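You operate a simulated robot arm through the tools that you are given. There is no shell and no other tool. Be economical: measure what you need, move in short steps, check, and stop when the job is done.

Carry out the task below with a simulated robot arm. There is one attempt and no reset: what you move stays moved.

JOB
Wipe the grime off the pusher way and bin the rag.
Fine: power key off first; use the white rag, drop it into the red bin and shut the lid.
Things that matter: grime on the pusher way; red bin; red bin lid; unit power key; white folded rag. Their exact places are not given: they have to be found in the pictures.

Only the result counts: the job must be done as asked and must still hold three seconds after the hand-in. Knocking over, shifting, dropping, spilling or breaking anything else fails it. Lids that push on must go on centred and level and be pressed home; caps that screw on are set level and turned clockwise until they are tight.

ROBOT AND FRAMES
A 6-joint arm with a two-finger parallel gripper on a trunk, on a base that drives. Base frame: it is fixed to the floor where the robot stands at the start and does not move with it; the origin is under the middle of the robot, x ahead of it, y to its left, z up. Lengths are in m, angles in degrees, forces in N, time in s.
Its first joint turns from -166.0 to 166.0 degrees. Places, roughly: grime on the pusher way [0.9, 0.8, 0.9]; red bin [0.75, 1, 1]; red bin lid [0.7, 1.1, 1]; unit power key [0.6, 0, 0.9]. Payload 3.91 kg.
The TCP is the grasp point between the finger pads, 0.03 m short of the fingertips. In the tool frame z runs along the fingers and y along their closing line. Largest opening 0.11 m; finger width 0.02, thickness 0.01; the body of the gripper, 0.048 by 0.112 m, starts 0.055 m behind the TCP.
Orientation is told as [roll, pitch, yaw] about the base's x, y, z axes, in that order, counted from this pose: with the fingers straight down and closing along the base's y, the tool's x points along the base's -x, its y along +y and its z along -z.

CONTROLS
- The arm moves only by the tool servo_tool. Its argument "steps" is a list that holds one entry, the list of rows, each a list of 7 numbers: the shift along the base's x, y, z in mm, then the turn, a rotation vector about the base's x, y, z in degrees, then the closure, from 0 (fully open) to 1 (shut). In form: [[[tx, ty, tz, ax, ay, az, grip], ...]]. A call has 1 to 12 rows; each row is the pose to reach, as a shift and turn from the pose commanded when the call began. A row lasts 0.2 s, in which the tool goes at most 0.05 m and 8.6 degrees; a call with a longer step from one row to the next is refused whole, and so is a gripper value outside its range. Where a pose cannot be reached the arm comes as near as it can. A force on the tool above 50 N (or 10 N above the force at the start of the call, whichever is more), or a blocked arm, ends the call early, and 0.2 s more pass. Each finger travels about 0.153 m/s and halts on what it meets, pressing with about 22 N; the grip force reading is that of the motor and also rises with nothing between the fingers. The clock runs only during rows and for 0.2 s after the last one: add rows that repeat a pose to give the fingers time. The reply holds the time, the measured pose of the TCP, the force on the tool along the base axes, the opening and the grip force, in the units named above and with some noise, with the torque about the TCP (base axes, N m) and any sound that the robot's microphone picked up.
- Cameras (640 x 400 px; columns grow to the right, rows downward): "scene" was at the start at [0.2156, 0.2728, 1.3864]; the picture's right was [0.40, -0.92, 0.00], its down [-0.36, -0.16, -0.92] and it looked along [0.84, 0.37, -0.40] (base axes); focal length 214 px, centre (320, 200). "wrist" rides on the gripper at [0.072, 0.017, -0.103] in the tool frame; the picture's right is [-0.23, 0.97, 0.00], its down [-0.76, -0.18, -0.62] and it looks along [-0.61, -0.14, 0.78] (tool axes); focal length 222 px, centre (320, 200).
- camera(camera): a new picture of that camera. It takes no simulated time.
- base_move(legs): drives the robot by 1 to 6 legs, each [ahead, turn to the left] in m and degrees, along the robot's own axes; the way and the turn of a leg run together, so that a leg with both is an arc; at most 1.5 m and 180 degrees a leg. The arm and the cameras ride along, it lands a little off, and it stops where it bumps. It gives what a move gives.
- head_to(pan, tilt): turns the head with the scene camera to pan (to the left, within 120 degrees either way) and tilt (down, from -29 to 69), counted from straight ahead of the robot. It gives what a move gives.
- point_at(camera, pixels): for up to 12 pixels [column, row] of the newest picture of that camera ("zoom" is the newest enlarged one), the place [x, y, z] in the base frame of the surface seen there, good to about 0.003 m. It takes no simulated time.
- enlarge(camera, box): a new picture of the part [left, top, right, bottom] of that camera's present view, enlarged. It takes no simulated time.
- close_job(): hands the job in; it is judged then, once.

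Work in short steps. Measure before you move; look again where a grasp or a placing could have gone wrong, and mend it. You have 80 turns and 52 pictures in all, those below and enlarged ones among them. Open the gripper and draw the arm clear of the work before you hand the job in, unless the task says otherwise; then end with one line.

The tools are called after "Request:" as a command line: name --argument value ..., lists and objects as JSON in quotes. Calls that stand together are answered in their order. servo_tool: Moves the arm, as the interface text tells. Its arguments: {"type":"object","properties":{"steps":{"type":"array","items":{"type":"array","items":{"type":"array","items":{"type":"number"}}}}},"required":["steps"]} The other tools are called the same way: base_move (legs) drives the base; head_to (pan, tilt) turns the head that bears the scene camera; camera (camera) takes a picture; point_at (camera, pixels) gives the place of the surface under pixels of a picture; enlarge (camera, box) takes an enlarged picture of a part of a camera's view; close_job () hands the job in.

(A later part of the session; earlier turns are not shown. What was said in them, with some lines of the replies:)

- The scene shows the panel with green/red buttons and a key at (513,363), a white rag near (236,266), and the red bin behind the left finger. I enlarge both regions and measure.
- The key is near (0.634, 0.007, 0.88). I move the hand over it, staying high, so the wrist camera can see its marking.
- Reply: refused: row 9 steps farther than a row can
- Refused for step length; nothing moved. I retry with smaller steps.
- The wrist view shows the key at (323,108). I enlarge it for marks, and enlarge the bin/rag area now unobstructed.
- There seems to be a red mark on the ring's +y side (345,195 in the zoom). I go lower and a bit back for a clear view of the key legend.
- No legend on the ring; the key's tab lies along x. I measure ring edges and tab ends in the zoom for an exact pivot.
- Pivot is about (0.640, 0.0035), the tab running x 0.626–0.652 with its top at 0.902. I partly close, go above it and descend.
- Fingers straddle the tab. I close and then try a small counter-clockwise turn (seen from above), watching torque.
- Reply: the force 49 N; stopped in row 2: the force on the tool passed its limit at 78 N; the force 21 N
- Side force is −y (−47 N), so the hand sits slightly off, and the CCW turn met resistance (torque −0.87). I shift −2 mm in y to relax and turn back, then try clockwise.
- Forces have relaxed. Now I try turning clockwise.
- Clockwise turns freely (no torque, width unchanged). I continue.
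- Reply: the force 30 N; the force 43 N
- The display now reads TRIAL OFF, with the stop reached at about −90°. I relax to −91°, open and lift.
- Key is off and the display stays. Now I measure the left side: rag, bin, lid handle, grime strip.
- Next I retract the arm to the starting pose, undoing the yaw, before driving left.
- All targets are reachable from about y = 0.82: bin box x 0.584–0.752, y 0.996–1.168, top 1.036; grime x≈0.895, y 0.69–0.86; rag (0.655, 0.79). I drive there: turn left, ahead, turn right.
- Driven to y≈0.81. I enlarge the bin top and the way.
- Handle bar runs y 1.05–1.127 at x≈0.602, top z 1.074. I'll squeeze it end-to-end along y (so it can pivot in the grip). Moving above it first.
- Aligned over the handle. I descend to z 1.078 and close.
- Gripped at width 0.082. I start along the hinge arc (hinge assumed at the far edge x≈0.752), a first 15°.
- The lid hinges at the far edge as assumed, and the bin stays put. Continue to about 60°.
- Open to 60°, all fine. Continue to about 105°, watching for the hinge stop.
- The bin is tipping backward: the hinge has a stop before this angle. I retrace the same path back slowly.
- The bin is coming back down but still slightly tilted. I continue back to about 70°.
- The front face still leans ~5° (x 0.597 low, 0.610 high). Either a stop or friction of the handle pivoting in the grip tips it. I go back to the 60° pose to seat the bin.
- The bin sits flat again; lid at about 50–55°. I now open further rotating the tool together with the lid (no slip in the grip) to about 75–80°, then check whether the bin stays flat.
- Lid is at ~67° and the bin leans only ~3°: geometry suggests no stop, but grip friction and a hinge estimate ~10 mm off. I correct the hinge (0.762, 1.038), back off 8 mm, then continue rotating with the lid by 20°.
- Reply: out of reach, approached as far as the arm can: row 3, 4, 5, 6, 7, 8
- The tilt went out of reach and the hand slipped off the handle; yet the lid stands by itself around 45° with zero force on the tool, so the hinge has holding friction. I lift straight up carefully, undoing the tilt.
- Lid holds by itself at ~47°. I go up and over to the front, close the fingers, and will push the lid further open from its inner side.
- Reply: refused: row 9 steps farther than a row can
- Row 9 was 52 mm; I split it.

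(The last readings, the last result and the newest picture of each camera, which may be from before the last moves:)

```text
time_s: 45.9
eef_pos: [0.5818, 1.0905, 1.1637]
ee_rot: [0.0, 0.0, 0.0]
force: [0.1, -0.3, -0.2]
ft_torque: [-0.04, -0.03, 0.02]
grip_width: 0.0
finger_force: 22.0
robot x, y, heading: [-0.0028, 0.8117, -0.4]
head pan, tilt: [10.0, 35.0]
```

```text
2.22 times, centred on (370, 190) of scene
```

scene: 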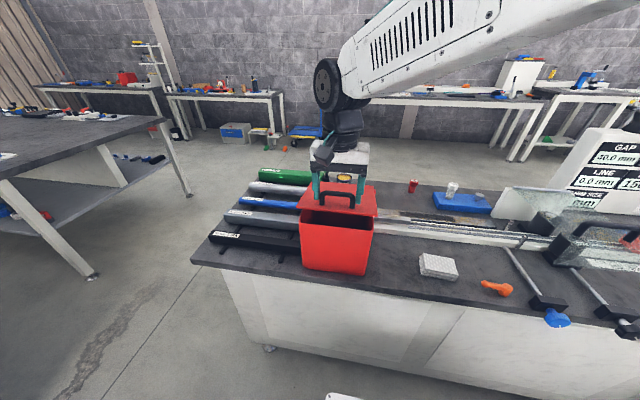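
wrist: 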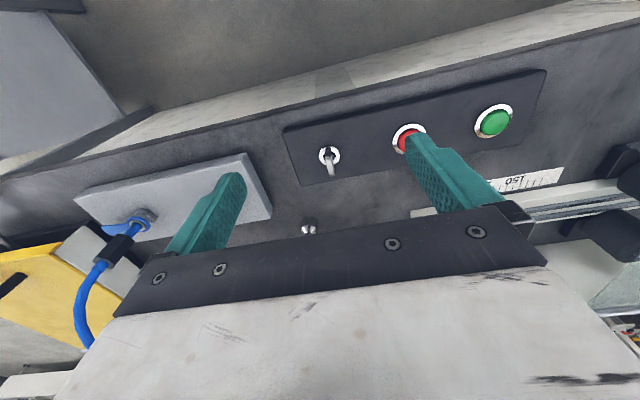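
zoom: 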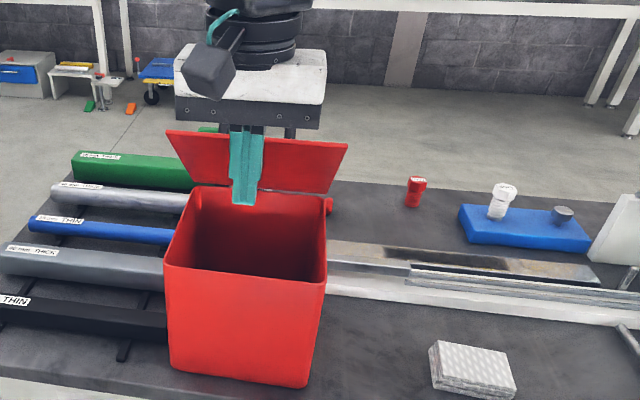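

Fingers are in front of the lid's inner side. Pushing +x gently, in two stages.

Request:
servo_tool --steps '[[[20, 0, 0, 0, 0, 0, 1], [40, 0, 0, 0, 0, 0, 1], [52, 0, 0, 0, 0, 0, 1], [64, 0, 0, 0, 0, 0, 1], [76, 0, 2, 0, 0, 0, 1], [88, 0, 5, 0, 0, 0, 1], [98, 0, 8, 0, 0, 0, 1], [108, 0, 10, 0, 0, 0, 1]]]'

Request:
enlarge --camera "scene" --box '[260, 100, 480, 280]'

Request:
point_at --camera "zoom" --pixels '[[176, 355], [305, 370], [180, 330], [290, 340], [300, 170], [300, 140], [300, 115], [210, 290]]'

```text
time_s: 47.7
eef_pos: [0.6925, 1.0919, 1.1739]
ee_rot: [0.0, 0.1, 0.0]
force: [-2.5, 0.5, 3.4]
ft_torque: [-0.04, -0.01, -0.01]
grip_width: 0.0
finger_force: 21.4
robot x, y, heading: [-0.005, 0.8096, -0.3]
head pan, tilt: [10.0, 35.0]
```

```text
2.22 times, centred on (370, 190) of scene
```

zoom: 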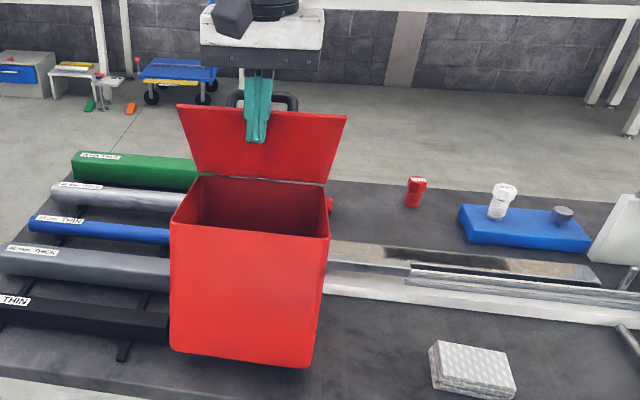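

```text
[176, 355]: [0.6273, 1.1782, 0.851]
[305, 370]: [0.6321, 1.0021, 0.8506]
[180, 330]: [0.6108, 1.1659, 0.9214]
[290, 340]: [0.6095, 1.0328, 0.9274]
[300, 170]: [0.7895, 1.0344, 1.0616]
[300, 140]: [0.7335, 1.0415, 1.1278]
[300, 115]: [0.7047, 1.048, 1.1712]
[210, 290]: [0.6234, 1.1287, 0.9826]
```

The bin tilted again: finger friction on the lid edge (Fz 3.4) cancelled the opening torque. I back off slowly to seat the bin, then will push along the edge's arc (rising with it).

Request:
servo_tool --steps '[[[-10, 0, -2, 0, 0, 0, 1], [-20, 0, -4, 0, 0, 0, 1], [-30, 0, -6, 0, 0, 0, 1], [-40, 0, -8, 0, 0, 0, 1], [-50, 0, -10, 0, 0, 0, 1], [-60, 0, -10, 0, 0, 0, 1], [-60, 0, -10, 0, 0, 0, 1]]]'

Request:
enlarge --camera "scene" --box '[260, 100, 480, 280]'

Request:
point_at --camera "zoom" --pixels '[[176, 355], [305, 370], [180, 330], [290, 340], [300, 175], [300, 145], [300, 135], [200, 290]]'

```text
time_s: 49.3
eef_pos: [0.6315, 1.0911, 1.165]
ee_rot: [-0.1, 0.0, -0.1]
force: [-0.1, 0.5, -0.1]
ft_torque: [-0.02, -0.01, -0.04]
grip_width: 0.0002
finger_force: 21.7
robot x, y, heading: [-0.0035, 0.8082, -0.3]
head pan, tilt: [10.0, 35.0]
```

```text
2.22 times, centred on (370, 190) of scene
```

zoom: 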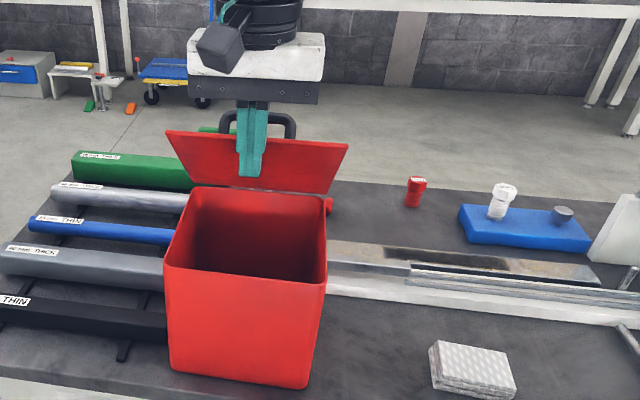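

```text
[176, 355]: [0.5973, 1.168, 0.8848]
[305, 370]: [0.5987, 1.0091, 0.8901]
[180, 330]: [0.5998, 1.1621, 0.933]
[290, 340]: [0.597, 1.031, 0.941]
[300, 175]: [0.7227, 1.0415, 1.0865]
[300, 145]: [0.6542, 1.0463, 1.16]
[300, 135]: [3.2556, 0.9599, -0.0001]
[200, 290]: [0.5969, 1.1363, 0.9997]
```

Bin flat again (front x≈0.598), lid at 47°. Now push along the arc, rising with the edge, toward ~62°.

Request:
servo_tool --steps '[[[12, 0, 0, 0, 0, 0, 1], [18, 0, 5, 0, 0, 0, 1], [24, 0, 11, 0, 0, 0, 1], [31, 0, 16, 0, 0, 0, 1], [38, 0, 21, 0, 0, 0, 1], [45, 0, 26, 0, 0, 0, 1]]]'

Request:
enlarge --camera "scene" --box '[260, 100, 480, 280]'

Request:
point_at --camera "zoom" --pixels '[[180, 330], [290, 340], [300, 175], [300, 145], [300, 130], [300, 120], [200, 290]]'

```text
time_s: 50.7
eef_pos: [0.6755, 1.0907, 1.1918]
ee_rot: [0.0, 0.0, 0.0]
force: [-2.2, -0.9, 2.8]
ft_torque: [-0.02, -0.06, -0.01]
grip_width: 0.0
finger_force: 22.0
robot x, y, heading: [0.0029, 0.813, -0.3]
head pan, tilt: [10.0, 35.0]
```

```text
2.22 times, centred on (370, 190) of scene
```

zoom: 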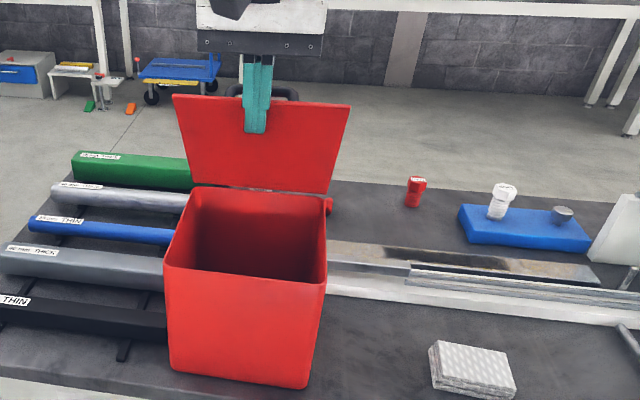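

```text
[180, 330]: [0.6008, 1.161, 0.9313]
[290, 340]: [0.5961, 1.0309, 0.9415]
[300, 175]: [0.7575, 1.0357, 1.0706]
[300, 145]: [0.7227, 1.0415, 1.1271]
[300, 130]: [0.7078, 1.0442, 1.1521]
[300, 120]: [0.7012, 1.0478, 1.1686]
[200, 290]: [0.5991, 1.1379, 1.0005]
```

That works: lid ~60°, bin flat. Continue along the arc.

Request:
servo_tool --steps '[[[5, 0, 5, 0, 0, 0, 1], [11, 0, 9, 0, 0, 0, 1], [17, 0, 13, 0, 0, 0, 1], [23, 0, 17, 0, 0, 0, 1], [29, 0, 20, 0, 0, 0, 1], [35, 0, 23, 0, 0, 0, 1]]]'

Request:
enlarge --camera "scene" --box '[260, 100, 480, 280]'

Request:
point_at --camera "zoom" --pixels '[[180, 330], [290, 340], [300, 165], [300, 145], [300, 120], [300, 100], [200, 290]]'

```text
time_s: 52.1
eef_pos: [0.7131, 1.092, 1.213]
ee_rot: [0.0, 0.0, 0.0]
force: [-0.5, 0.7, 0.6]
ft_torque: [0.05, 0.02, -0.03]
grip_width: 0.0
finger_force: 21.8
robot x, y, heading: [-0.0017, 0.8126, -0.3]
head pan, tilt: [10.0, 35.0]
```

```text
2.22 times, centred on (370, 190) of scene
```

zoom: 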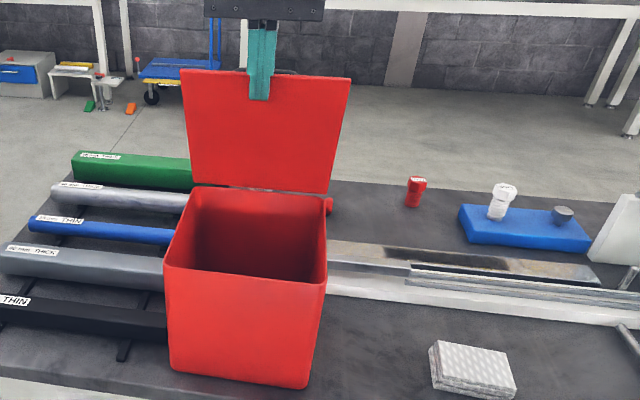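

```text
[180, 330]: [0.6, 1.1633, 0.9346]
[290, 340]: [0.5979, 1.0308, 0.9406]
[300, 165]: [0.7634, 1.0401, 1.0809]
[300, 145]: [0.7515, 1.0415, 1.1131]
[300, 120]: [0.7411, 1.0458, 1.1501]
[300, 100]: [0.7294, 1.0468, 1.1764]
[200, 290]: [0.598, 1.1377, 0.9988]
```

Lid at ~71° and the bin flat — enough to drop the rag in. I draw the hand back toward the rag and measure the rag in the same zoom.

Request:
point_at --camera "zoom" --pixels '[[440, 346], [503, 357], [512, 380], [436, 368], [472, 362], [433, 352], [509, 362], [475, 380], [470, 351], [434, 378], [510, 393]]'

Request:
servo_tool --steps '[[[-40, 0, 5, 0, 0, 0, 1], [-80, -30, 10, 0, 0, 0, 0.8], [-90, -75, 10, 0, 0, 0, 0.6], [-90, -120, 0, 0, 0, 0, 0.4], [-80, -165, -10, 0, 0, 0, 0.2], [-70, -210, -20, 0, 0, 0, 0], [-60, -250, -40, 0, 0, 0, 0], [-55, -290, -60, 0, 0, 0, 0]]]'

Request:
camera --camera "scene"

```text
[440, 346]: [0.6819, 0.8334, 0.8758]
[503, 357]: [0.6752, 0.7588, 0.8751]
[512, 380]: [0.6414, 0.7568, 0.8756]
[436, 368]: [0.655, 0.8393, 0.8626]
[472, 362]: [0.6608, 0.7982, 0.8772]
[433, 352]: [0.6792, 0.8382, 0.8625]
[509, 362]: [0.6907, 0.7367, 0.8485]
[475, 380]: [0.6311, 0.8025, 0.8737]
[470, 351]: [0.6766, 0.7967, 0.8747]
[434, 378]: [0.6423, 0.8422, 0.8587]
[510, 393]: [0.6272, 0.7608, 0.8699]
```

```text
refused: row 2 steps farther than a row can; nothing moved
```

```text
14 pictures are left
```

scene: 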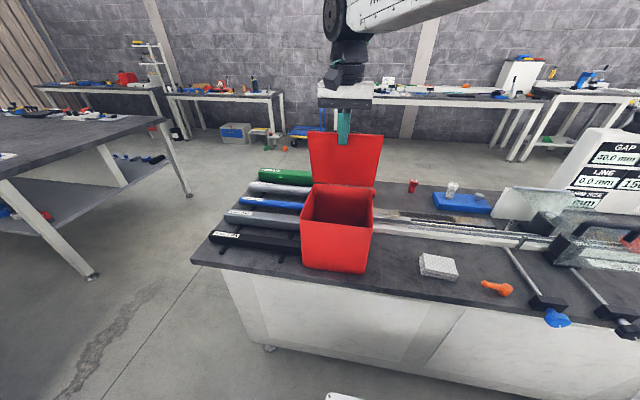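

Rag centre (0.655, 0.798), 0.083 along y × 0.056 along x, top 0.876. Step was too long; I measure the way's profile in an enlarged view before moving.

Request:
enlarge --camera "scene" --box '[372, 185, 512, 273]'

Request:
point_at --camera "zoom" --pixels '[[120, 125], [115, 145], [120, 165], [200, 132], [200, 140], [200, 147], [200, 155], [200, 170], [300, 145], [300, 160], [300, 170], [300, 180]]'

Request:
point_at --camera "zoom" --pixels '[[80, 122], [40, 118], [40, 135], [40, 160], [360, 155], [360, 165], [360, 180], [280, 108], [410, 120], [345, 40], [90, 150], [250, 165]]'

```text
4.55 times, centred on (442, 229) of scene
```

zoom: 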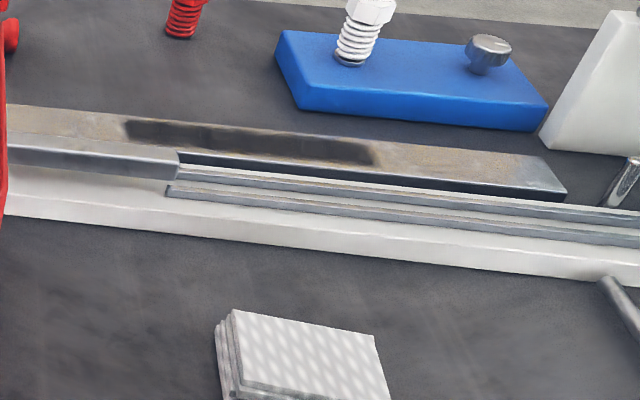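

```text
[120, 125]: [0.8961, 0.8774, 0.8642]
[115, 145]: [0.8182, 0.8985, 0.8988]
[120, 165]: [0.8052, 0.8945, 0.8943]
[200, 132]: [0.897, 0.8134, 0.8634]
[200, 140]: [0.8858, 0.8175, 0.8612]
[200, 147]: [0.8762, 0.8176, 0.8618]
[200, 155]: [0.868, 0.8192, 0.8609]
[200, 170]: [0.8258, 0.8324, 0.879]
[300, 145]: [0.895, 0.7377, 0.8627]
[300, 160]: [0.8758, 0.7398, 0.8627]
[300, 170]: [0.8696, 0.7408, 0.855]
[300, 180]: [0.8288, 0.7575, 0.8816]
```

```text
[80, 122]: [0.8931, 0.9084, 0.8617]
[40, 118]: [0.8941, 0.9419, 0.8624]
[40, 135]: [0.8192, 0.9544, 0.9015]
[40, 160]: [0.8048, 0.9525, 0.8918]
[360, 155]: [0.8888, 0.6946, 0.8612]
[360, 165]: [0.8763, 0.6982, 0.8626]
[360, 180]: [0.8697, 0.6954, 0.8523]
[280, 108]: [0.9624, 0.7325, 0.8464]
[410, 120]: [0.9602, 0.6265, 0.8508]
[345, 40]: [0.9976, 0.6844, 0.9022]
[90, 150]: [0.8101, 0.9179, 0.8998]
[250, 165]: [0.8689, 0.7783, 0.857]
```

Way plate: x 0.870–0.905, z 0.862; grime y≈0.695–0.88. I move the hand back from the bin and over the rag (0.657, 0.797), opening on the way, with yaw −5° to match the rag.

Request:
servo_tool --steps '[[[-40, 0, 5, 0, 0, 0, 1], [-75, -20, 8, 0, 0, 0, 0.8], [-85, -65, 8, 0, 0, 0, 0.6], [-85, -110, 0, 0, 0, 0, 0.4], [-80, -155, -10, 0, 0, 0, 0.2], [-72, -200, -20, 0, 0, 0, 0], [-64, -240, -40, 0, 0, 0, 0], [-58, -270, -70, 0, 0, -2, 0], [-56, -290, -110, 0, 0, -5, 0], [-56, -295, -155, 0, 0, -5, 0], [-56, -295, -200, 0, 0, -5, 0], [-56, -295, -245, 0, 0, -5, 0]]]'

Request:
camera --camera "scene"

Request:
enlarge --camera "scene" --box '[380, 200, 500, 290]'

```text
time_s: 54.7
eef_pos: [0.6558, 0.7959, 0.9652]
ee_rot: [-0.1, -0.1, -5.0]
force: [-0.6, 0.1, 0.9]
ft_torque: [-0.04, -0.02, -0.01]
grip_width: 0.1098
finger_force: 0.1
robot x, y, heading: [-0.0024, 0.8074, -0.3]
head pan, tilt: [10.0, 35.0]
```

```text
12 pictures are left
```

scene: 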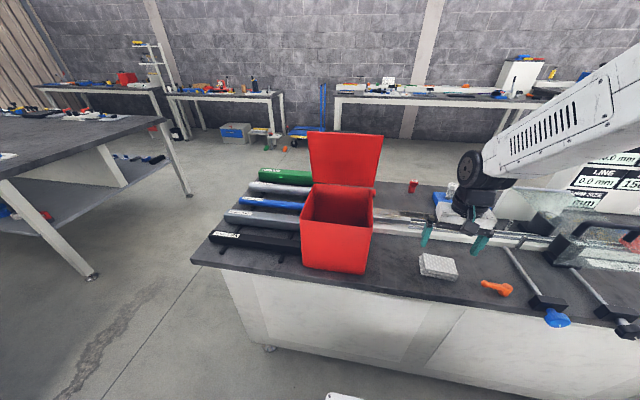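

```text
4.44 times, centred on (440, 245) of scene
```

zoom: 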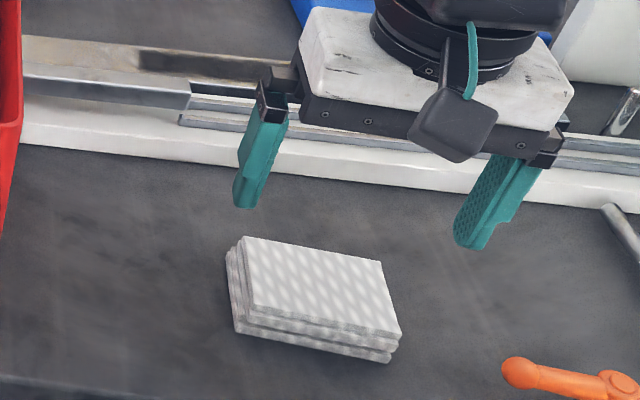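

Lid remains open. The orange handle's tip is near the −y finger's landing; I check clearance by points.

Request:
point_at --camera "zoom" --pixels '[[505, 368], [510, 382], [400, 335], [380, 262], [245, 238], [235, 330], [390, 355], [250, 205], [480, 245], [320, 290]]'

```text
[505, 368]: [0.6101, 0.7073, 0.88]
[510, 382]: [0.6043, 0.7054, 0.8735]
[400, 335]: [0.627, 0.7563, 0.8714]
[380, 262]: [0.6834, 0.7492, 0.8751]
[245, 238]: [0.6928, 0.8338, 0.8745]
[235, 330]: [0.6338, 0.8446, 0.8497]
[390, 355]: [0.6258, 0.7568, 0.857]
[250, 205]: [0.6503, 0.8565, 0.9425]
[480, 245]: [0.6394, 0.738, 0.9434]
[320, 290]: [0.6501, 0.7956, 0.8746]
```

Clear: the orange tip is at (0.607, 0.707). I descend to TCP z 0.890 and close on the rag.

Request:
servo_tool --steps '[[[2, 0, -35, 0, 0, -1, 0], [4, -1, -65, 0, 0, -1, 0], [4, -1, -75, 0, 0, -1, 0], [4, -1, -75, 0, 0, -1, 0.2], [4, -1, -75, 0, 0, -1, 0.6], [4, -1, -75, 0, 0, -1, 0.6]]]'

```text
time_s: 56.1
eef_pos: [0.6599, 0.7961, 0.8928]
ee_rot: [0.0, 0.0, -6.1]
force: [1.0, 0.0, 0.2]
ft_torque: [0.0, 0.01, -0.01]
grip_width: 0.089
finger_force: 22.1
robot x, y, heading: [-0.0026, 0.8099, -0.2]
head pan, tilt: [10.0, 35.0]
```

Closed at 0.089 on the rag. Lift and check.

Request:
servo_tool --steps '[[[0, 0, 20, 0, 0, 0, 0.6], [0, 0, 50, 0, 0, 0, 0.6], [0, 0, 80, 0, 0, 3, 0.6], [0, 0, 80, 0, 0, 6, 0.6]]]'

Request:
enlarge --camera "scene" --box '[380, 190, 500, 280]'

Request:
point_at --camera "zoom" --pixels '[[300, 230], [300, 245], [300, 255], [320, 265], [320, 275], [320, 285], [400, 250], [400, 270]]'

```text
time_s: 57.1
eef_pos: [0.6589, 0.7958, 0.973]
ee_rot: [0.0, 0.0, 0.0]
force: [-0.1, 0.6, -0.6]
ft_torque: [0.02, 0.01, 0.02]
grip_width: 0.0887
finger_force: 22.2
robot x, y, heading: [-0.0014, 0.8102, -0.3]
head pan, tilt: [10.0, 35.0]
```

```text
4.44 times, centred on (440, 235) of scene
```

zoom: 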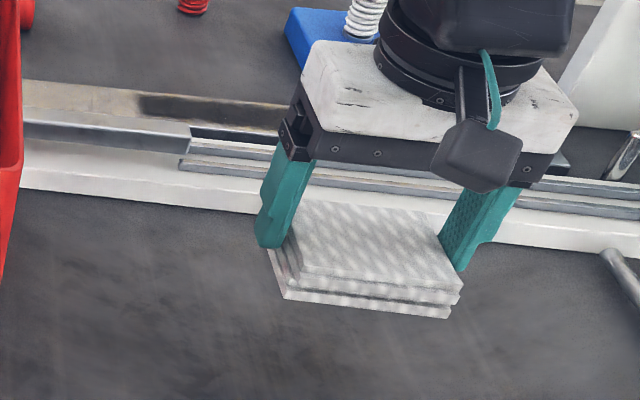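

```text
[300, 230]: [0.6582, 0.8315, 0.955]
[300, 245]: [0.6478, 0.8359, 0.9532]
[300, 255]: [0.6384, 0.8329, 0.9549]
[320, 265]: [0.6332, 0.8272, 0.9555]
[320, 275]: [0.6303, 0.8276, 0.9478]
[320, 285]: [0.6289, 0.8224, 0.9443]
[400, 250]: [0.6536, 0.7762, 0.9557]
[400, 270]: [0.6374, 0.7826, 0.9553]
```

Rag is held, its underside ~12 mm below the fingertips (bottom = TCP − 0.042). I carry it over the grime's −y end and lower to just above contact.

Request:
servo_tool --steps '[[[45, -14, 8, 0, 0, 0, 0.6], [90, -28, 8, 0, 0, 0, 0.6], [135, -42, 8, 0, 0, 0, 0.6], [180, -56, 8, 0, 0, 0, 0.6], [225, -70, 0, 0, 0, 0, 0.6], [228, -72, -35, 0, 0, 0, 0.6], [228, -72, -60, 0, 0, 0, 0.6], [228, -72, -66, 0, 0, 0, 0.6], [228, -72, -66, 0, 0, 0, 0.6]]]'

Request:
enlarge --camera "scene" --box '[380, 160, 520, 260]'

```text
time_s: 59.1
eef_pos: [0.8872, 0.7236, 0.9071]
ee_rot: [0.1, 0.0, 0.0]
force: [0.0, -0.2, 0.2]
ft_torque: [0.02, 0.02, 0.02]
grip_width: 0.0888
finger_force: 21.9
robot x, y, heading: [-0.0009, 0.8086, -0.1]
head pan, tilt: [10.0, 35.0]
```

```text
4.00 times, centred on (450, 210) of scene
```

zoom: 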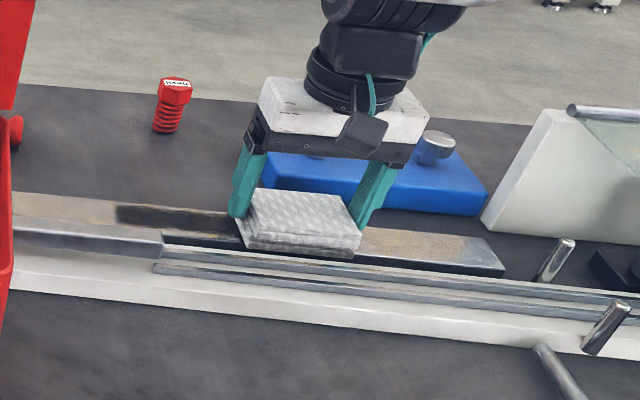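

Well placed, no contact yet. Press down in small steps to find contact.

Request:
servo_tool --steps '[[[0, 0, -2, 0, 0, 0, 0.6], [0, 0, -4, 0, 0, 0, 0.6], [0, 0, -5, 0, 0, 0, 0.6], [0, 0, -5, 0, 0, 0, 0.6]]]'

```text
time_s: 60.1
eef_pos: [0.888, 0.724, 0.9033]
ee_rot: [0.0, -0.2, 0.0]
force: [0.7, 0.9, 20.0]
ft_torque: [0.14, 0.05, 0.0]
grip_width: 0.0889
finger_force: 21.5
robot x, y, heading: [-0.0023, 0.8104, -0.2]
head pan, tilt: [10.0, 35.0]
```

Contact at 20 N. I ease 1 mm and stroke along +y to 0.86.

Request:
servo_tool --steps '[[[0, -10, 1, 0, 0, 0, 0.6], [0, 5, 1, 0, 0, 0, 0.6], [0, 25, 1, 0, 0, 0, 0.6], [0, 45, 1, 0, 0, 0, 0.6], [0, 65, 1, 0, 0, 0, 0.6], [0, 85, 1, 0, 0, 0, 0.6], [0, 105, 1, 0, 0, 0, 0.6], [0, 122, 1, 0, 0, 0, 0.6], [0, 136, 1, 0, 0, 0, 0.6], [0, 136, 1, 0, 0, 0, 0.6]]]'

```text
time_s: 62.3
eef_pos: [0.887, 0.8601, 0.9031]
ee_rot: [0.0, -0.1, 0.0]
force: [1.6, -10.9, 29.2]
ft_torque: [-0.55, -0.06, -0.06]
grip_width: 0.0892
finger_force: 21.3
robot x, y, heading: [-0.0036, 0.8071, -0.1]
head pan, tilt: [10.0, 35.0]
```

Stroke done with contact kept. Stroke back and forth once more, slightly lighter, with a small x offset.

Request:
servo_tool --steps '[[[-3, -15, 1, 0, 0, 0, 0.6], [-3, -35, 1, 0, 0, 0, 0.6], [-3, -55, 1, 0, 0, 0, 0.6], [-3, -75, 1, 0, 0, 0, 0.6], [-3, -95, 1, 0, 0, 0, 0.6], [-3, -115, 1, 0, 0, 0, 0.6], [-3, -135, 1, 0, 0, 0, 0.6], [-3, -150, 1, 0, 0, 0, 0.6], [4, -150, 1, 0, 0, 0, 0.6]]]'

Request:
servo_tool --steps '[[[2, 15, 0, 0, 0, 0, 0.6], [2, 35, 0, 0, 0, 0, 0.6], [2, 55, 0, 0, 0, 0, 0.6], [2, 75, 0, 0, 0, 0, 0.6], [2, 95, 0, 0, 0, 0, 0.6], [2, 115, 0, 0, 0, 0, 0.6], [2, 135, 0, 0, 0, 0, 0.6], [2, 150, 0, 0, 0, 0, 0.6]]]'

Request:
servo_tool --steps '[[[0, 0, 10, 0, 0, 0, 0.6], [-10, 0, 40, 0, 0, 0, 0.6], [-50, 0, 70, 0, 0, 0, 0.6], [-90, 0, 100, 0, 0, 0, 0.6], [-130, 0, 120, 0, 0, 0, 0.6], [-170, 0, 145, 0, 0, 0, 0.6]]]'

Request:
enlarge --camera "scene" --box '[280, 120, 520, 280]'

```text
time_s: 64.3
eef_pos: [0.8925, 0.7093, 0.9036]
ee_rot: [0.0, 0.1, 0.0]
force: [0.1, 0.3, 0.0]
ft_torque: [0.01, -0.03, 0.0]
grip_width: 0.0891
finger_force: 21.2
robot x, y, heading: [-0.002, 0.8104, -0.5]
head pan, tilt: [10.0, 35.0]
```

```text
time_s: 66.1
eef_pos: [0.8946, 0.8602, 0.9034]
ee_rot: [0.0, 0.0, 0.0]
force: [0.1, -0.6, -0.5]
ft_torque: [0.03, 0.01, -0.02]
grip_width: 0.0891
finger_force: 21.9
robot x, y, heading: [-0.0015, 0.8102, -0.1]
head pan, tilt: [10.0, 35.0]
```

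```text
time_s: 67.5
eef_pos: [0.7253, 0.8596, 1.0488]
ee_rot: [0.0, 0.0, 0.0]
force: [0.4, -0.4, -1.2]
ft_torque: [0.0, 0.05, -0.02]
grip_width: 0.089
finger_force: 21.8
robot x, y, heading: [0.0013, 0.8112, -0.1]
head pan, tilt: [10.0, 35.0]
```

```text
2.50 times, centred on (400, 200) of scene
```

zoom: 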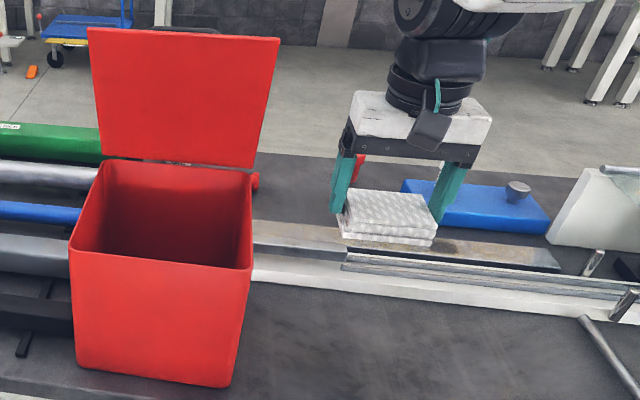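

The visible strip looks clean. I carry the rag over the bin (clear of the lid), then inspect the way before dropping.

Request:
servo_tool --steps '[[[-25, 10, 35, 0, 0, 0, 0.6], [-50, 20, 70, 0, 0, 0, 0.6], [-75, 45, 90, 0, 0, 0, 0.6], [-75, 90, 90, 0, 0, 0, 0.6], [-75, 135, 90, 0, 0, 0, 0.6], [-75, 180, 90, 0, 0, 0, 0.6], [-75, 215, 90, 0, 0, 0, 0.6], [-75, 228, 85, 0, 0, 0, 0.6], [-75, 228, 80, 0, 0, 0, 0.6]]]'

Request:
enlarge --camera "scene" --box '[280, 120, 520, 280]'

```text
time_s: 69.5
eef_pos: [0.6484, 1.0876, 1.1299]
ee_rot: [0.0, 0.0, -0.1]
force: [0.0, -0.1, -0.4]
ft_torque: [0.01, -0.03, 0.0]
grip_width: 0.0892
finger_force: 22.1
robot x, y, heading: [-0.0037, 0.8079, -0.2]
head pan, tilt: [10.0, 35.0]
```

```text
2.50 times, centred on (400, 200) of scene
```

zoom: 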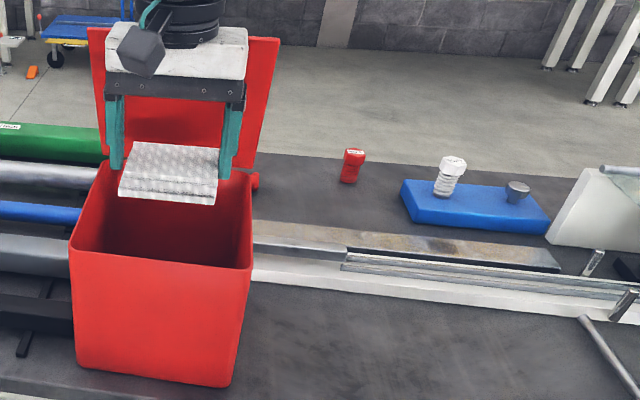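

Most of the grime is gone, but a small dark spot remains near (443,243). I zoom in on it.

Request:
enlarge --camera "scene" --box '[390, 195, 490, 235]'

Request:
point_at --camera "zoom" --pixels '[[360, 130], [360, 110], [360, 150], [340, 130], [390, 135], [420, 140]]'

```text
6.40 times, centred on (440, 215) of scene
```

zoom: 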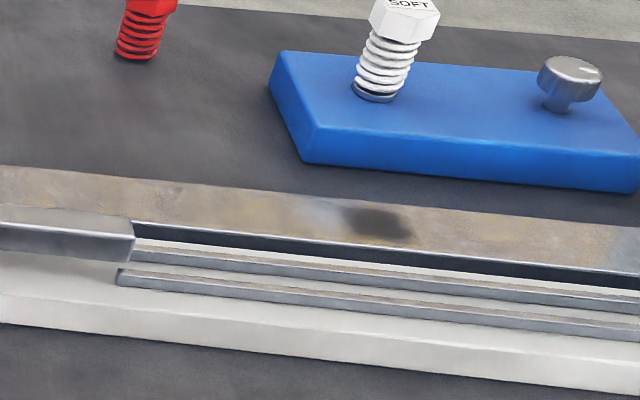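

```text
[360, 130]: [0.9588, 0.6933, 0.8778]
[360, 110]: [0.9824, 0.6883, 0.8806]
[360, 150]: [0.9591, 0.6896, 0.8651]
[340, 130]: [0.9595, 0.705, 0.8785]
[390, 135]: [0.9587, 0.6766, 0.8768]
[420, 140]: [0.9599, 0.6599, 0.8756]
```

A patch remains at zoom (340–412, 205–242). I measure it.

Request:
point_at --camera "zoom" --pixels '[[375, 222], [340, 215], [412, 232], [375, 208], [380, 238], [320, 215]]'

```text
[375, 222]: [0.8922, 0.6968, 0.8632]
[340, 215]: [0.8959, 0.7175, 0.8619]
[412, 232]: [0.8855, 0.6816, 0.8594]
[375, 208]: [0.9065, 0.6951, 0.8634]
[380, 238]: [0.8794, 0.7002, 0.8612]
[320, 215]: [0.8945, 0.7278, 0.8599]
```

Residue at y 0.68–0.72. I return with the rag centred near y 0.69 for another pressed pass.

Request:
servo_tool --steps '[[[0, -45, 5, 0, 0, 0, 0.6], [0, -90, 5, 0, 0, 0, 0.6], [0, -135, 5, 0, 0, 0, 0.6], [0, -180, 5, 0, 0, 0, 0.6], [0, -225, -5, 0, 0, 0, 0.6], [20, -265, -20, 0, 0, 0, 0.6], [45, -300, -40, 0, 0, 0, 0.6], [75, -330, -60, 0, 0, 0, 0.6], [105, -360, -80, 0, 0, 0, 0.6], [140, -385, -100, 0, 0, 0, 0.6], [180, -400, -120, 0, 0, 0, 0.6], [220, -400, -145, 0, 0, 0, 0.6]]]'

Request:
servo_tool --steps '[[[20, 3, -35, 0, 0, 0, 0.6], [22, 3, -60, 0, 0, 0, 0.6], [22, 3, -78, 0, 0, 0, 0.6], [22, 3, -81, 0, 0, 0, 0.6], [22, 3, -84, 0, 0, 0, 0.6], [22, 3, -84, 0, 0, 0, 0.6]]]'

```text
time_s: 72.1
eef_pos: [0.868, 0.6888, 0.9859]
ee_rot: [0.0, 0.0, 0.1]
force: [-0.1, -0.7, 0.7]
ft_torque: [-0.03, -0.05, -0.01]
grip_width: 0.089
finger_force: 22.4
robot x, y, heading: [-0.0044, 0.8111, -0.2]
head pan, tilt: [10.0, 35.0]
```

```text
time_s: 73.5
eef_pos: [0.8898, 0.6905, 0.9019]
ee_rot: [-0.1, -0.3, 0.0]
force: [-7.6, 3.6, 28.8]
ft_torque: [0.14, 0.16, 0.02]
grip_width: 0.089
finger_force: 21.5
robot x, y, heading: [-0.0055, 0.808, -0.0]
head pan, tilt: [10.0, 35.0]
```

Good contact, 29 N. Stroke back and forth over y 0.68–0.76, keeping pressure.

Request:
servo_tool --steps '[[[0, 15, 0, 0, 0, 0, 0.6], [0, 35, 0, 0, 0, 0, 0.6], [0, 55, 0, 0, 0, 0, 0.6], [0, 70, 0, 0, 0, 0, 0.6], [0, 50, -1, 0, 0, 0, 0.6], [0, 30, -1, 0, 0, 0, 0.6], [0, 10, -1, 0, 0, 0, 0.6], [0, -8, -1, 0, 0, 0, 0.6], [0, -8, -1, 0, 0, 0, 0.6]]]'

Request:
servo_tool --steps '[[[0, 15, -1, 0, 0, 0, 0.6], [0, 35, -1, 0, 0, 0, 0.6], [0, 55, -1, 0, 0, 0, 0.6], [0, 75, -1, 0, 0, 0, 0.6], [0, 75, 20, 0, 0, 0, 0.6], [-20, 75, 60, 0, 0, 0, 0.6]]]'

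```text
time_s: 75.5
eef_pos: [0.8898, 0.6824, 0.8998]
ee_rot: [0.1, 0.0, 0.2]
force: [-0.3, 11.3, 26.5]
ft_torque: [0.61, -0.02, 0.02]
grip_width: 0.089
finger_force: 21.8
robot x, y, heading: [-0.0062, 0.8088, -0.2]
head pan, tilt: [10.0, 35.0]
```

```text
time_s: 76.9
eef_pos: [0.8701, 0.7575, 0.9571]
ee_rot: [-0.1, 0.3, 0.0]
force: [0.2, 1.0, -0.2]
ft_torque: [-0.04, 0.02, 0.02]
grip_width: 0.0892
finger_force: 21.7
robot x, y, heading: [0.0014, 0.809, 0.2]
head pan, tilt: [10.0, 35.0]
```

Strokes done under ~26 N. Carry the rag back over the bin and inspect the way.

Request:
servo_tool --steps '[[[-30, 0, 35, 0, 0, 0, 0.6], [-70, 5, 60, 0, 0, 0, 0.6], [-105, 15, 90, 0, 0, 0, 0.6], [-140, 30, 115, 0, 0, 0, 0.6], [-175, 45, 140, 0, 0, 0, 0.6], [-210, 65, 160, 0, 0, 0, 0.6], [-222, 105, 173, 0, 0, 0, 0.6], [-222, 152, 173, 0, 0, 0, 0.6], [-222, 200, 173, 0, 0, 0, 0.6], [-222, 247, 173, 0, 0, 0, 0.6], [-222, 292, 173, 0, 0, 0, 0.6], [-222, 330, 173, 0, 0, 0, 0.6]]]'

Request:
enlarge --camera "scene" --box '[300, 120, 500, 270]'

```text
time_s: 79.5
eef_pos: [0.6485, 1.0879, 1.1313]
ee_rot: [0.0, -0.1, 0.0]
force: [-0.6, 0.3, 0.1]
ft_torque: [0.06, -0.06, 0.02]
grip_width: 0.0891
finger_force: 21.5
robot x, y, heading: [-0.0042, 0.8143, -0.3]
head pan, tilt: [10.0, 35.0]
```

```text
2.67 times, centred on (400, 195) of scene
```

zoom: 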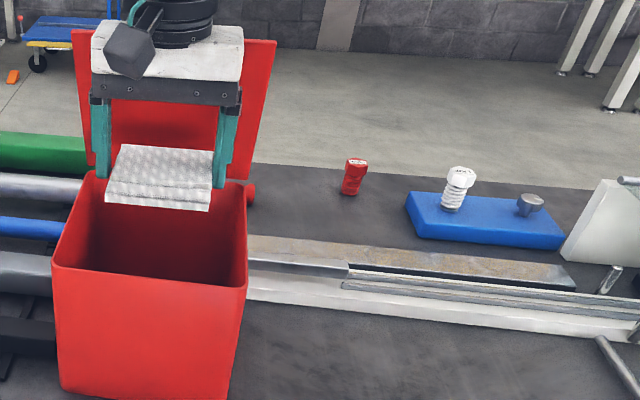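

The way is clean. Lower the rag into the bin mouth and release, then rise.

Request:
servo_tool --steps '[[[0, 0, -35, 0, 0, 0, 0.6], [0, 0, -68, 0, 0, 0, 0.6], [0, 0, -68, 0, 0, 0, 0.3], [0, 0, -68, 0, 0, 0, 0], [0, 0, -68, 0, 0, 0, 0], [0, 0, -35, 0, 0, 0, 0], [0, 0, 0, 0, 0, 0, 0], [-30, 0, 30, 0, 0, 0, 0], [-60, 0, 65, 0, 0, 0, 0.3]]]'

Request:
enlarge --camera "scene" --box '[280, 100, 420, 280]'

Request:
point_at --camera "zoom" --pixels '[[200, 330], [200, 300], [300, 330], [180, 130], [180, 170], [350, 130], [250, 210]]'

```text
time_s: 81.5
eef_pos: [0.5887, 1.0838, 1.196]
ee_rot: [-0.2, 0.2, 0.0]
force: [0.9, 0.1, -0.4]
ft_torque: [0.0, 0.03, 0.0]
grip_width: 0.0766
finger_force: 0.0
robot x, y, heading: [-0.0021, 0.8124, 0.2]
head pan, tilt: [10.0, 35.0]
```

```text
2.22 times, centred on (350, 190) of scene
```

zoom: 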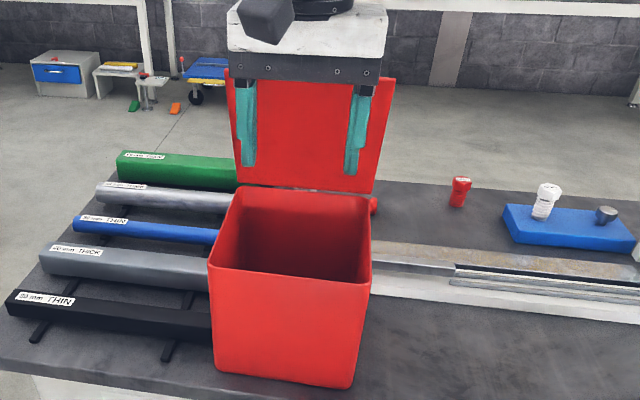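

```text
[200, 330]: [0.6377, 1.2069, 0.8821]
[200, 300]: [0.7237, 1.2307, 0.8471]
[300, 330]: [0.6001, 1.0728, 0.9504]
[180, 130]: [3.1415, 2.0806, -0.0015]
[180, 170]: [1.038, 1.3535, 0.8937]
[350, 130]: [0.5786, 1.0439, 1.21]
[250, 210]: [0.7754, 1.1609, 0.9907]
```

Rag released into the bin. Next I go over the lid to behind its handle, fingers closed, ready to push it shut.

Request:
servo_tool --steps '[[[0, 2, 45, 0, 0, 0, 0.5], [0, 4, 90, 0, 0, 0, 0.8], [20, 4, 120, 0, 0, 0, 1], [65, 4, 120, 0, 0, 0, 1], [110, 4, 120, 0, 0, 0, 1], [155, 4, 120, 0, 0, 0, 1], [195, 4, 115, 0, 0, 0, 1], [211, 4, 80, 0, 0, 0, 1], [211, 4, 40, 0, 0, 0, 1], [211, 4, 5, 0, 0, 0, 1], [211, 4, 5, 0, 0, 0, 1]]]'

```text
time_s: 83.9
eef_pos: [0.7999, 1.0898, 1.2015]
ee_rot: [0.0, 0.0, 0.0]
force: [-0.2, 0.8, -0.2]
ft_torque: [0.03, -0.02, -0.03]
grip_width: 0.0
finger_force: 21.9
robot x, y, heading: [-0.0075, 0.808, -0.1]
head pan, tilt: [10.0, 35.0]
```

Behind the handle with no contact. Push it along the closing arc to ~45°.

Request:
servo_tool --steps '[[[-20, 0, 0, 0, 0, 0, 1], [-35, 0, -1, 0, 0, 0, 1], [-49, 0, -4, 0, 0, 0, 1], [-63, 0, -8, 0, 0, 0, 1], [-76, 0, -13, 0, 0, 0, 1], [-88, 0, -19, 0, 0, 0, 1], [-99, 0, -26, 0, 0, 0, 1], [-108, 0, -33, 0, 0, 0, 1]]]'

Request:
enlarge --camera "scene" --box '[260, 100, 480, 280]'

Request:
point_at --camera "zoom" --pixels '[[180, 330], [290, 340], [200, 290], [200, 150], [200, 165], [300, 150], [300, 170], [225, 125], [300, 130]]'

```text
time_s: 85.7
eef_pos: [0.6925, 1.0904, 1.1698]
ee_rot: [-0.1, 0.0, -0.1]
force: [-0.3, -0.3, 0.5]
ft_torque: [-0.02, 0.02, 0.0]
grip_width: 0.0
finger_force: 22.0
robot x, y, heading: [-0.003, 0.8086, -0.5]
head pan, tilt: [10.0, 35.0]
```

```text
2.22 times, centred on (370, 190) of scene
```

zoom: 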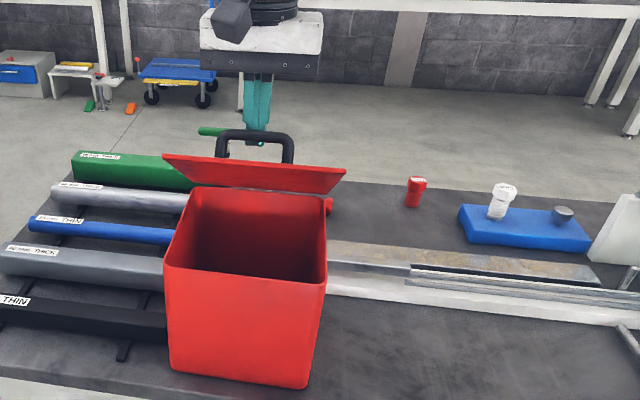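

```text
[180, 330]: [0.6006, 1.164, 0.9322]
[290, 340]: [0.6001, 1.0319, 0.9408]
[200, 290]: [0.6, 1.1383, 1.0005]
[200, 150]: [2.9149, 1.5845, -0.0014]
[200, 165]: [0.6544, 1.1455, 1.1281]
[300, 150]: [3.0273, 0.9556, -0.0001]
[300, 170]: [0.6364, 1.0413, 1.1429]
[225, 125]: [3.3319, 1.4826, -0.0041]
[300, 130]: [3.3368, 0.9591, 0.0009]
```

Lid at ~38°, bin upright. Now I lift over, set the closed fingertips on top of the handle bar and press along the arc to closed.

Request:
servo_tool --steps '[[[0, 0, 40, 0, 0, 0, 1], [-27, 0, 40, 0, 0, 0, 1], [-27, 0, 22, 0, 0, 0, 1], [-38, 0, 7, 0, 0, 0, 1], [-46, 0, -4, 0, 0, 0, 1], [-54, 0, -15, 0, 0, 0, 1], [-60, 0, -26, 0, 0, 0, 1], [-66, 0, -38, 0, 0, 0, 1], [-70, 0, -50, 0, 0, 0, 1], [-72, 0, -58, 0, 0, 0, 1], [-73, 0, -62, 0, 0, 0, 1]]]'

```text
time_s: 88.1
eef_pos: [0.6182, 1.0896, 1.1076]
ee_rot: [0.0, 0.0, 0.0]
force: [0.2, 0.7, 0.8]
ft_torque: [-0.02, 0.02, 0.0]
grip_width: 0.0
finger_force: 21.7
robot x, y, heading: [-0.0014, 0.8088, -0.1]
head pan, tilt: [10.0, 35.0]
```

Nearly closed, light force. Press down the last few millimetres and check.

Request:
servo_tool --steps '[[[0, 0, -2, 0, 0, 0, 1], [0, 0, -4, 0, 0, 0, 1], [0, 0, -5, 0, 0, 0, 1], [0, 0, -6, 0, 0, 0, 1], [0, 0, -6, 0, 0, 0, 1]]]'

Request:
enlarge --camera "scene" --box '[260, 120, 460, 280]'

Request:
point_at --camera "zoom" --pixels '[[150, 240], [150, 260], [150, 280], [330, 240], [330, 260], [330, 280], [220, 300], [300, 320], [200, 235], [300, 235], [340, 215]]'

```text
time_s: 89.3
eef_pos: [0.6193, 1.0914, 1.1019]
ee_rot: [0.0, -0.1, 0.0]
force: [1.1, -6.1, 19.0]
ft_torque: [-0.17, -0.08, -0.04]
grip_width: 0.0002
finger_force: 21.6
robot x, y, heading: [0.0001, 0.8113, -0.1]
head pan, tilt: [10.0, 35.0]
```

```text
2.50 times, centred on (360, 200) of scene
```

zoom: 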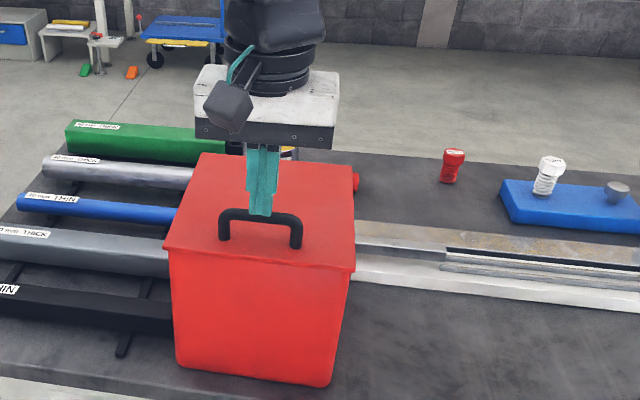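

```text
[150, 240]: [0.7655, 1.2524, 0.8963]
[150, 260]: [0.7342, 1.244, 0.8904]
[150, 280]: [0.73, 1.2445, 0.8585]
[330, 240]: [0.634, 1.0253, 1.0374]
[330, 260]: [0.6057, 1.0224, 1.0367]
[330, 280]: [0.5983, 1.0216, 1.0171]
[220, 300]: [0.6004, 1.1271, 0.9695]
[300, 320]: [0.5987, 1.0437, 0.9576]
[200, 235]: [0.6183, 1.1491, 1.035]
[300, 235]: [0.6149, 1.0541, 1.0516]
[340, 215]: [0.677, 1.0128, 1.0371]
```

Lid is closed and level (z≈1.037 everywhere), the bin upright. I lift off, open and retract the arm.

Request:
servo_tool --steps '[[[0, 0, 10, 0, 0, 0, 1], [0, 0, 45, 0, 0, 0, 1], [0, 0, 90, 0, 0, 0, 0.8], [-30, 5, 120, 0, 0, 0, 0.5], [-70, 10, 140, 0, 0, 0, 0.2], [-115, 20, 155, 0, 0, 0, 0], [-160, 30, 165, 0, 0, 0, 0], [-205, 40, 175, 0, 0, 0, 0], [-250, 50, 185, 0, 0, 0, 0], [-290, 60, 188, 0, 0, 0, 0]]]'

Request:
head_to --pan -20 --tilt 30

Request:
camera --camera "scene"

```text
time_s: 91.5
eef_pos: [0.3287, 1.1505, 1.288]
ee_rot: [0.0, 0.1, 0.0]
force: [0.3, 0.6, -0.7]
ft_torque: [0.02, 0.0, 0.01]
grip_width: 0.1098
finger_force: 0.1
robot x, y, heading: [-0.0045, 0.809, -0.5]
head pan, tilt: [10.0, 35.0]
```

```text
time_s: 92.4
eef_pos: [0.3299, 1.1511, 1.2878]
ee_rot: [0.0, 0.1, -0.1]
force: [-0.4, -0.8, 0.6]
ft_torque: [-0.03, 0.01, 0.05]
grip_width: 0.1101
finger_force: 0.1
robot x, y, heading: [-0.0066, 0.8076, -0.2]
head pan, tilt: [-20.0, 30.0]
```

```text
1 pictures are left
```

scene: 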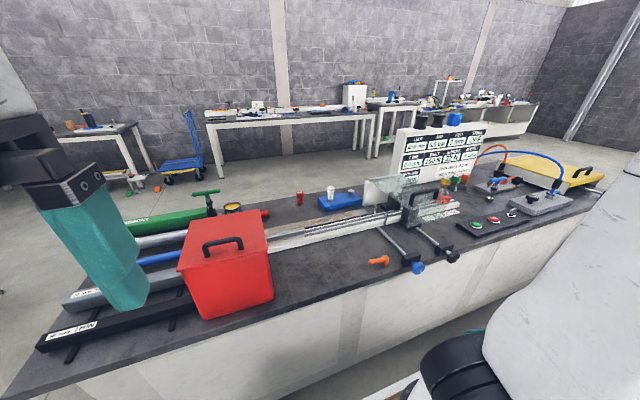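

Everything is in place and the lid stays shut. One last zoom verifies the way, bin and display.

Request:
enlarge --camera "scene" --box '[260, 110, 560, 270]'

```text
2.13 times, centred on (410, 190) of scene
```

zoom: 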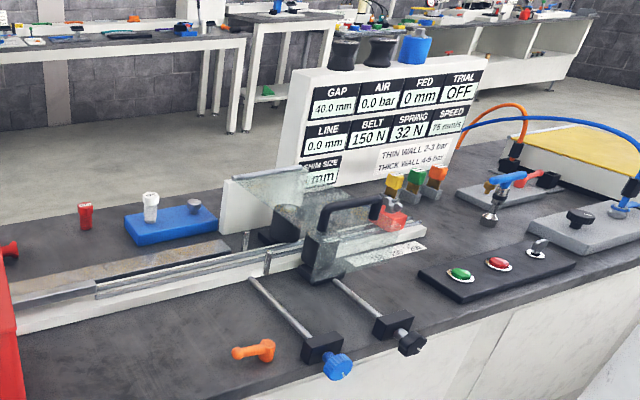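

The display shows TRIAL OFF, the way is clean, and the lid is shut with the rag inside. I hand the job in.

Request:
close_job

```text
The job is handed in.
```

I turned the power key off, wiped the pusher way clean, dropped the white rag into the red bin and shut the lid. While I was opening the lid, the bin tipped back and slid about 15 mm away from the robot. It is upright now, but I did not move it back.
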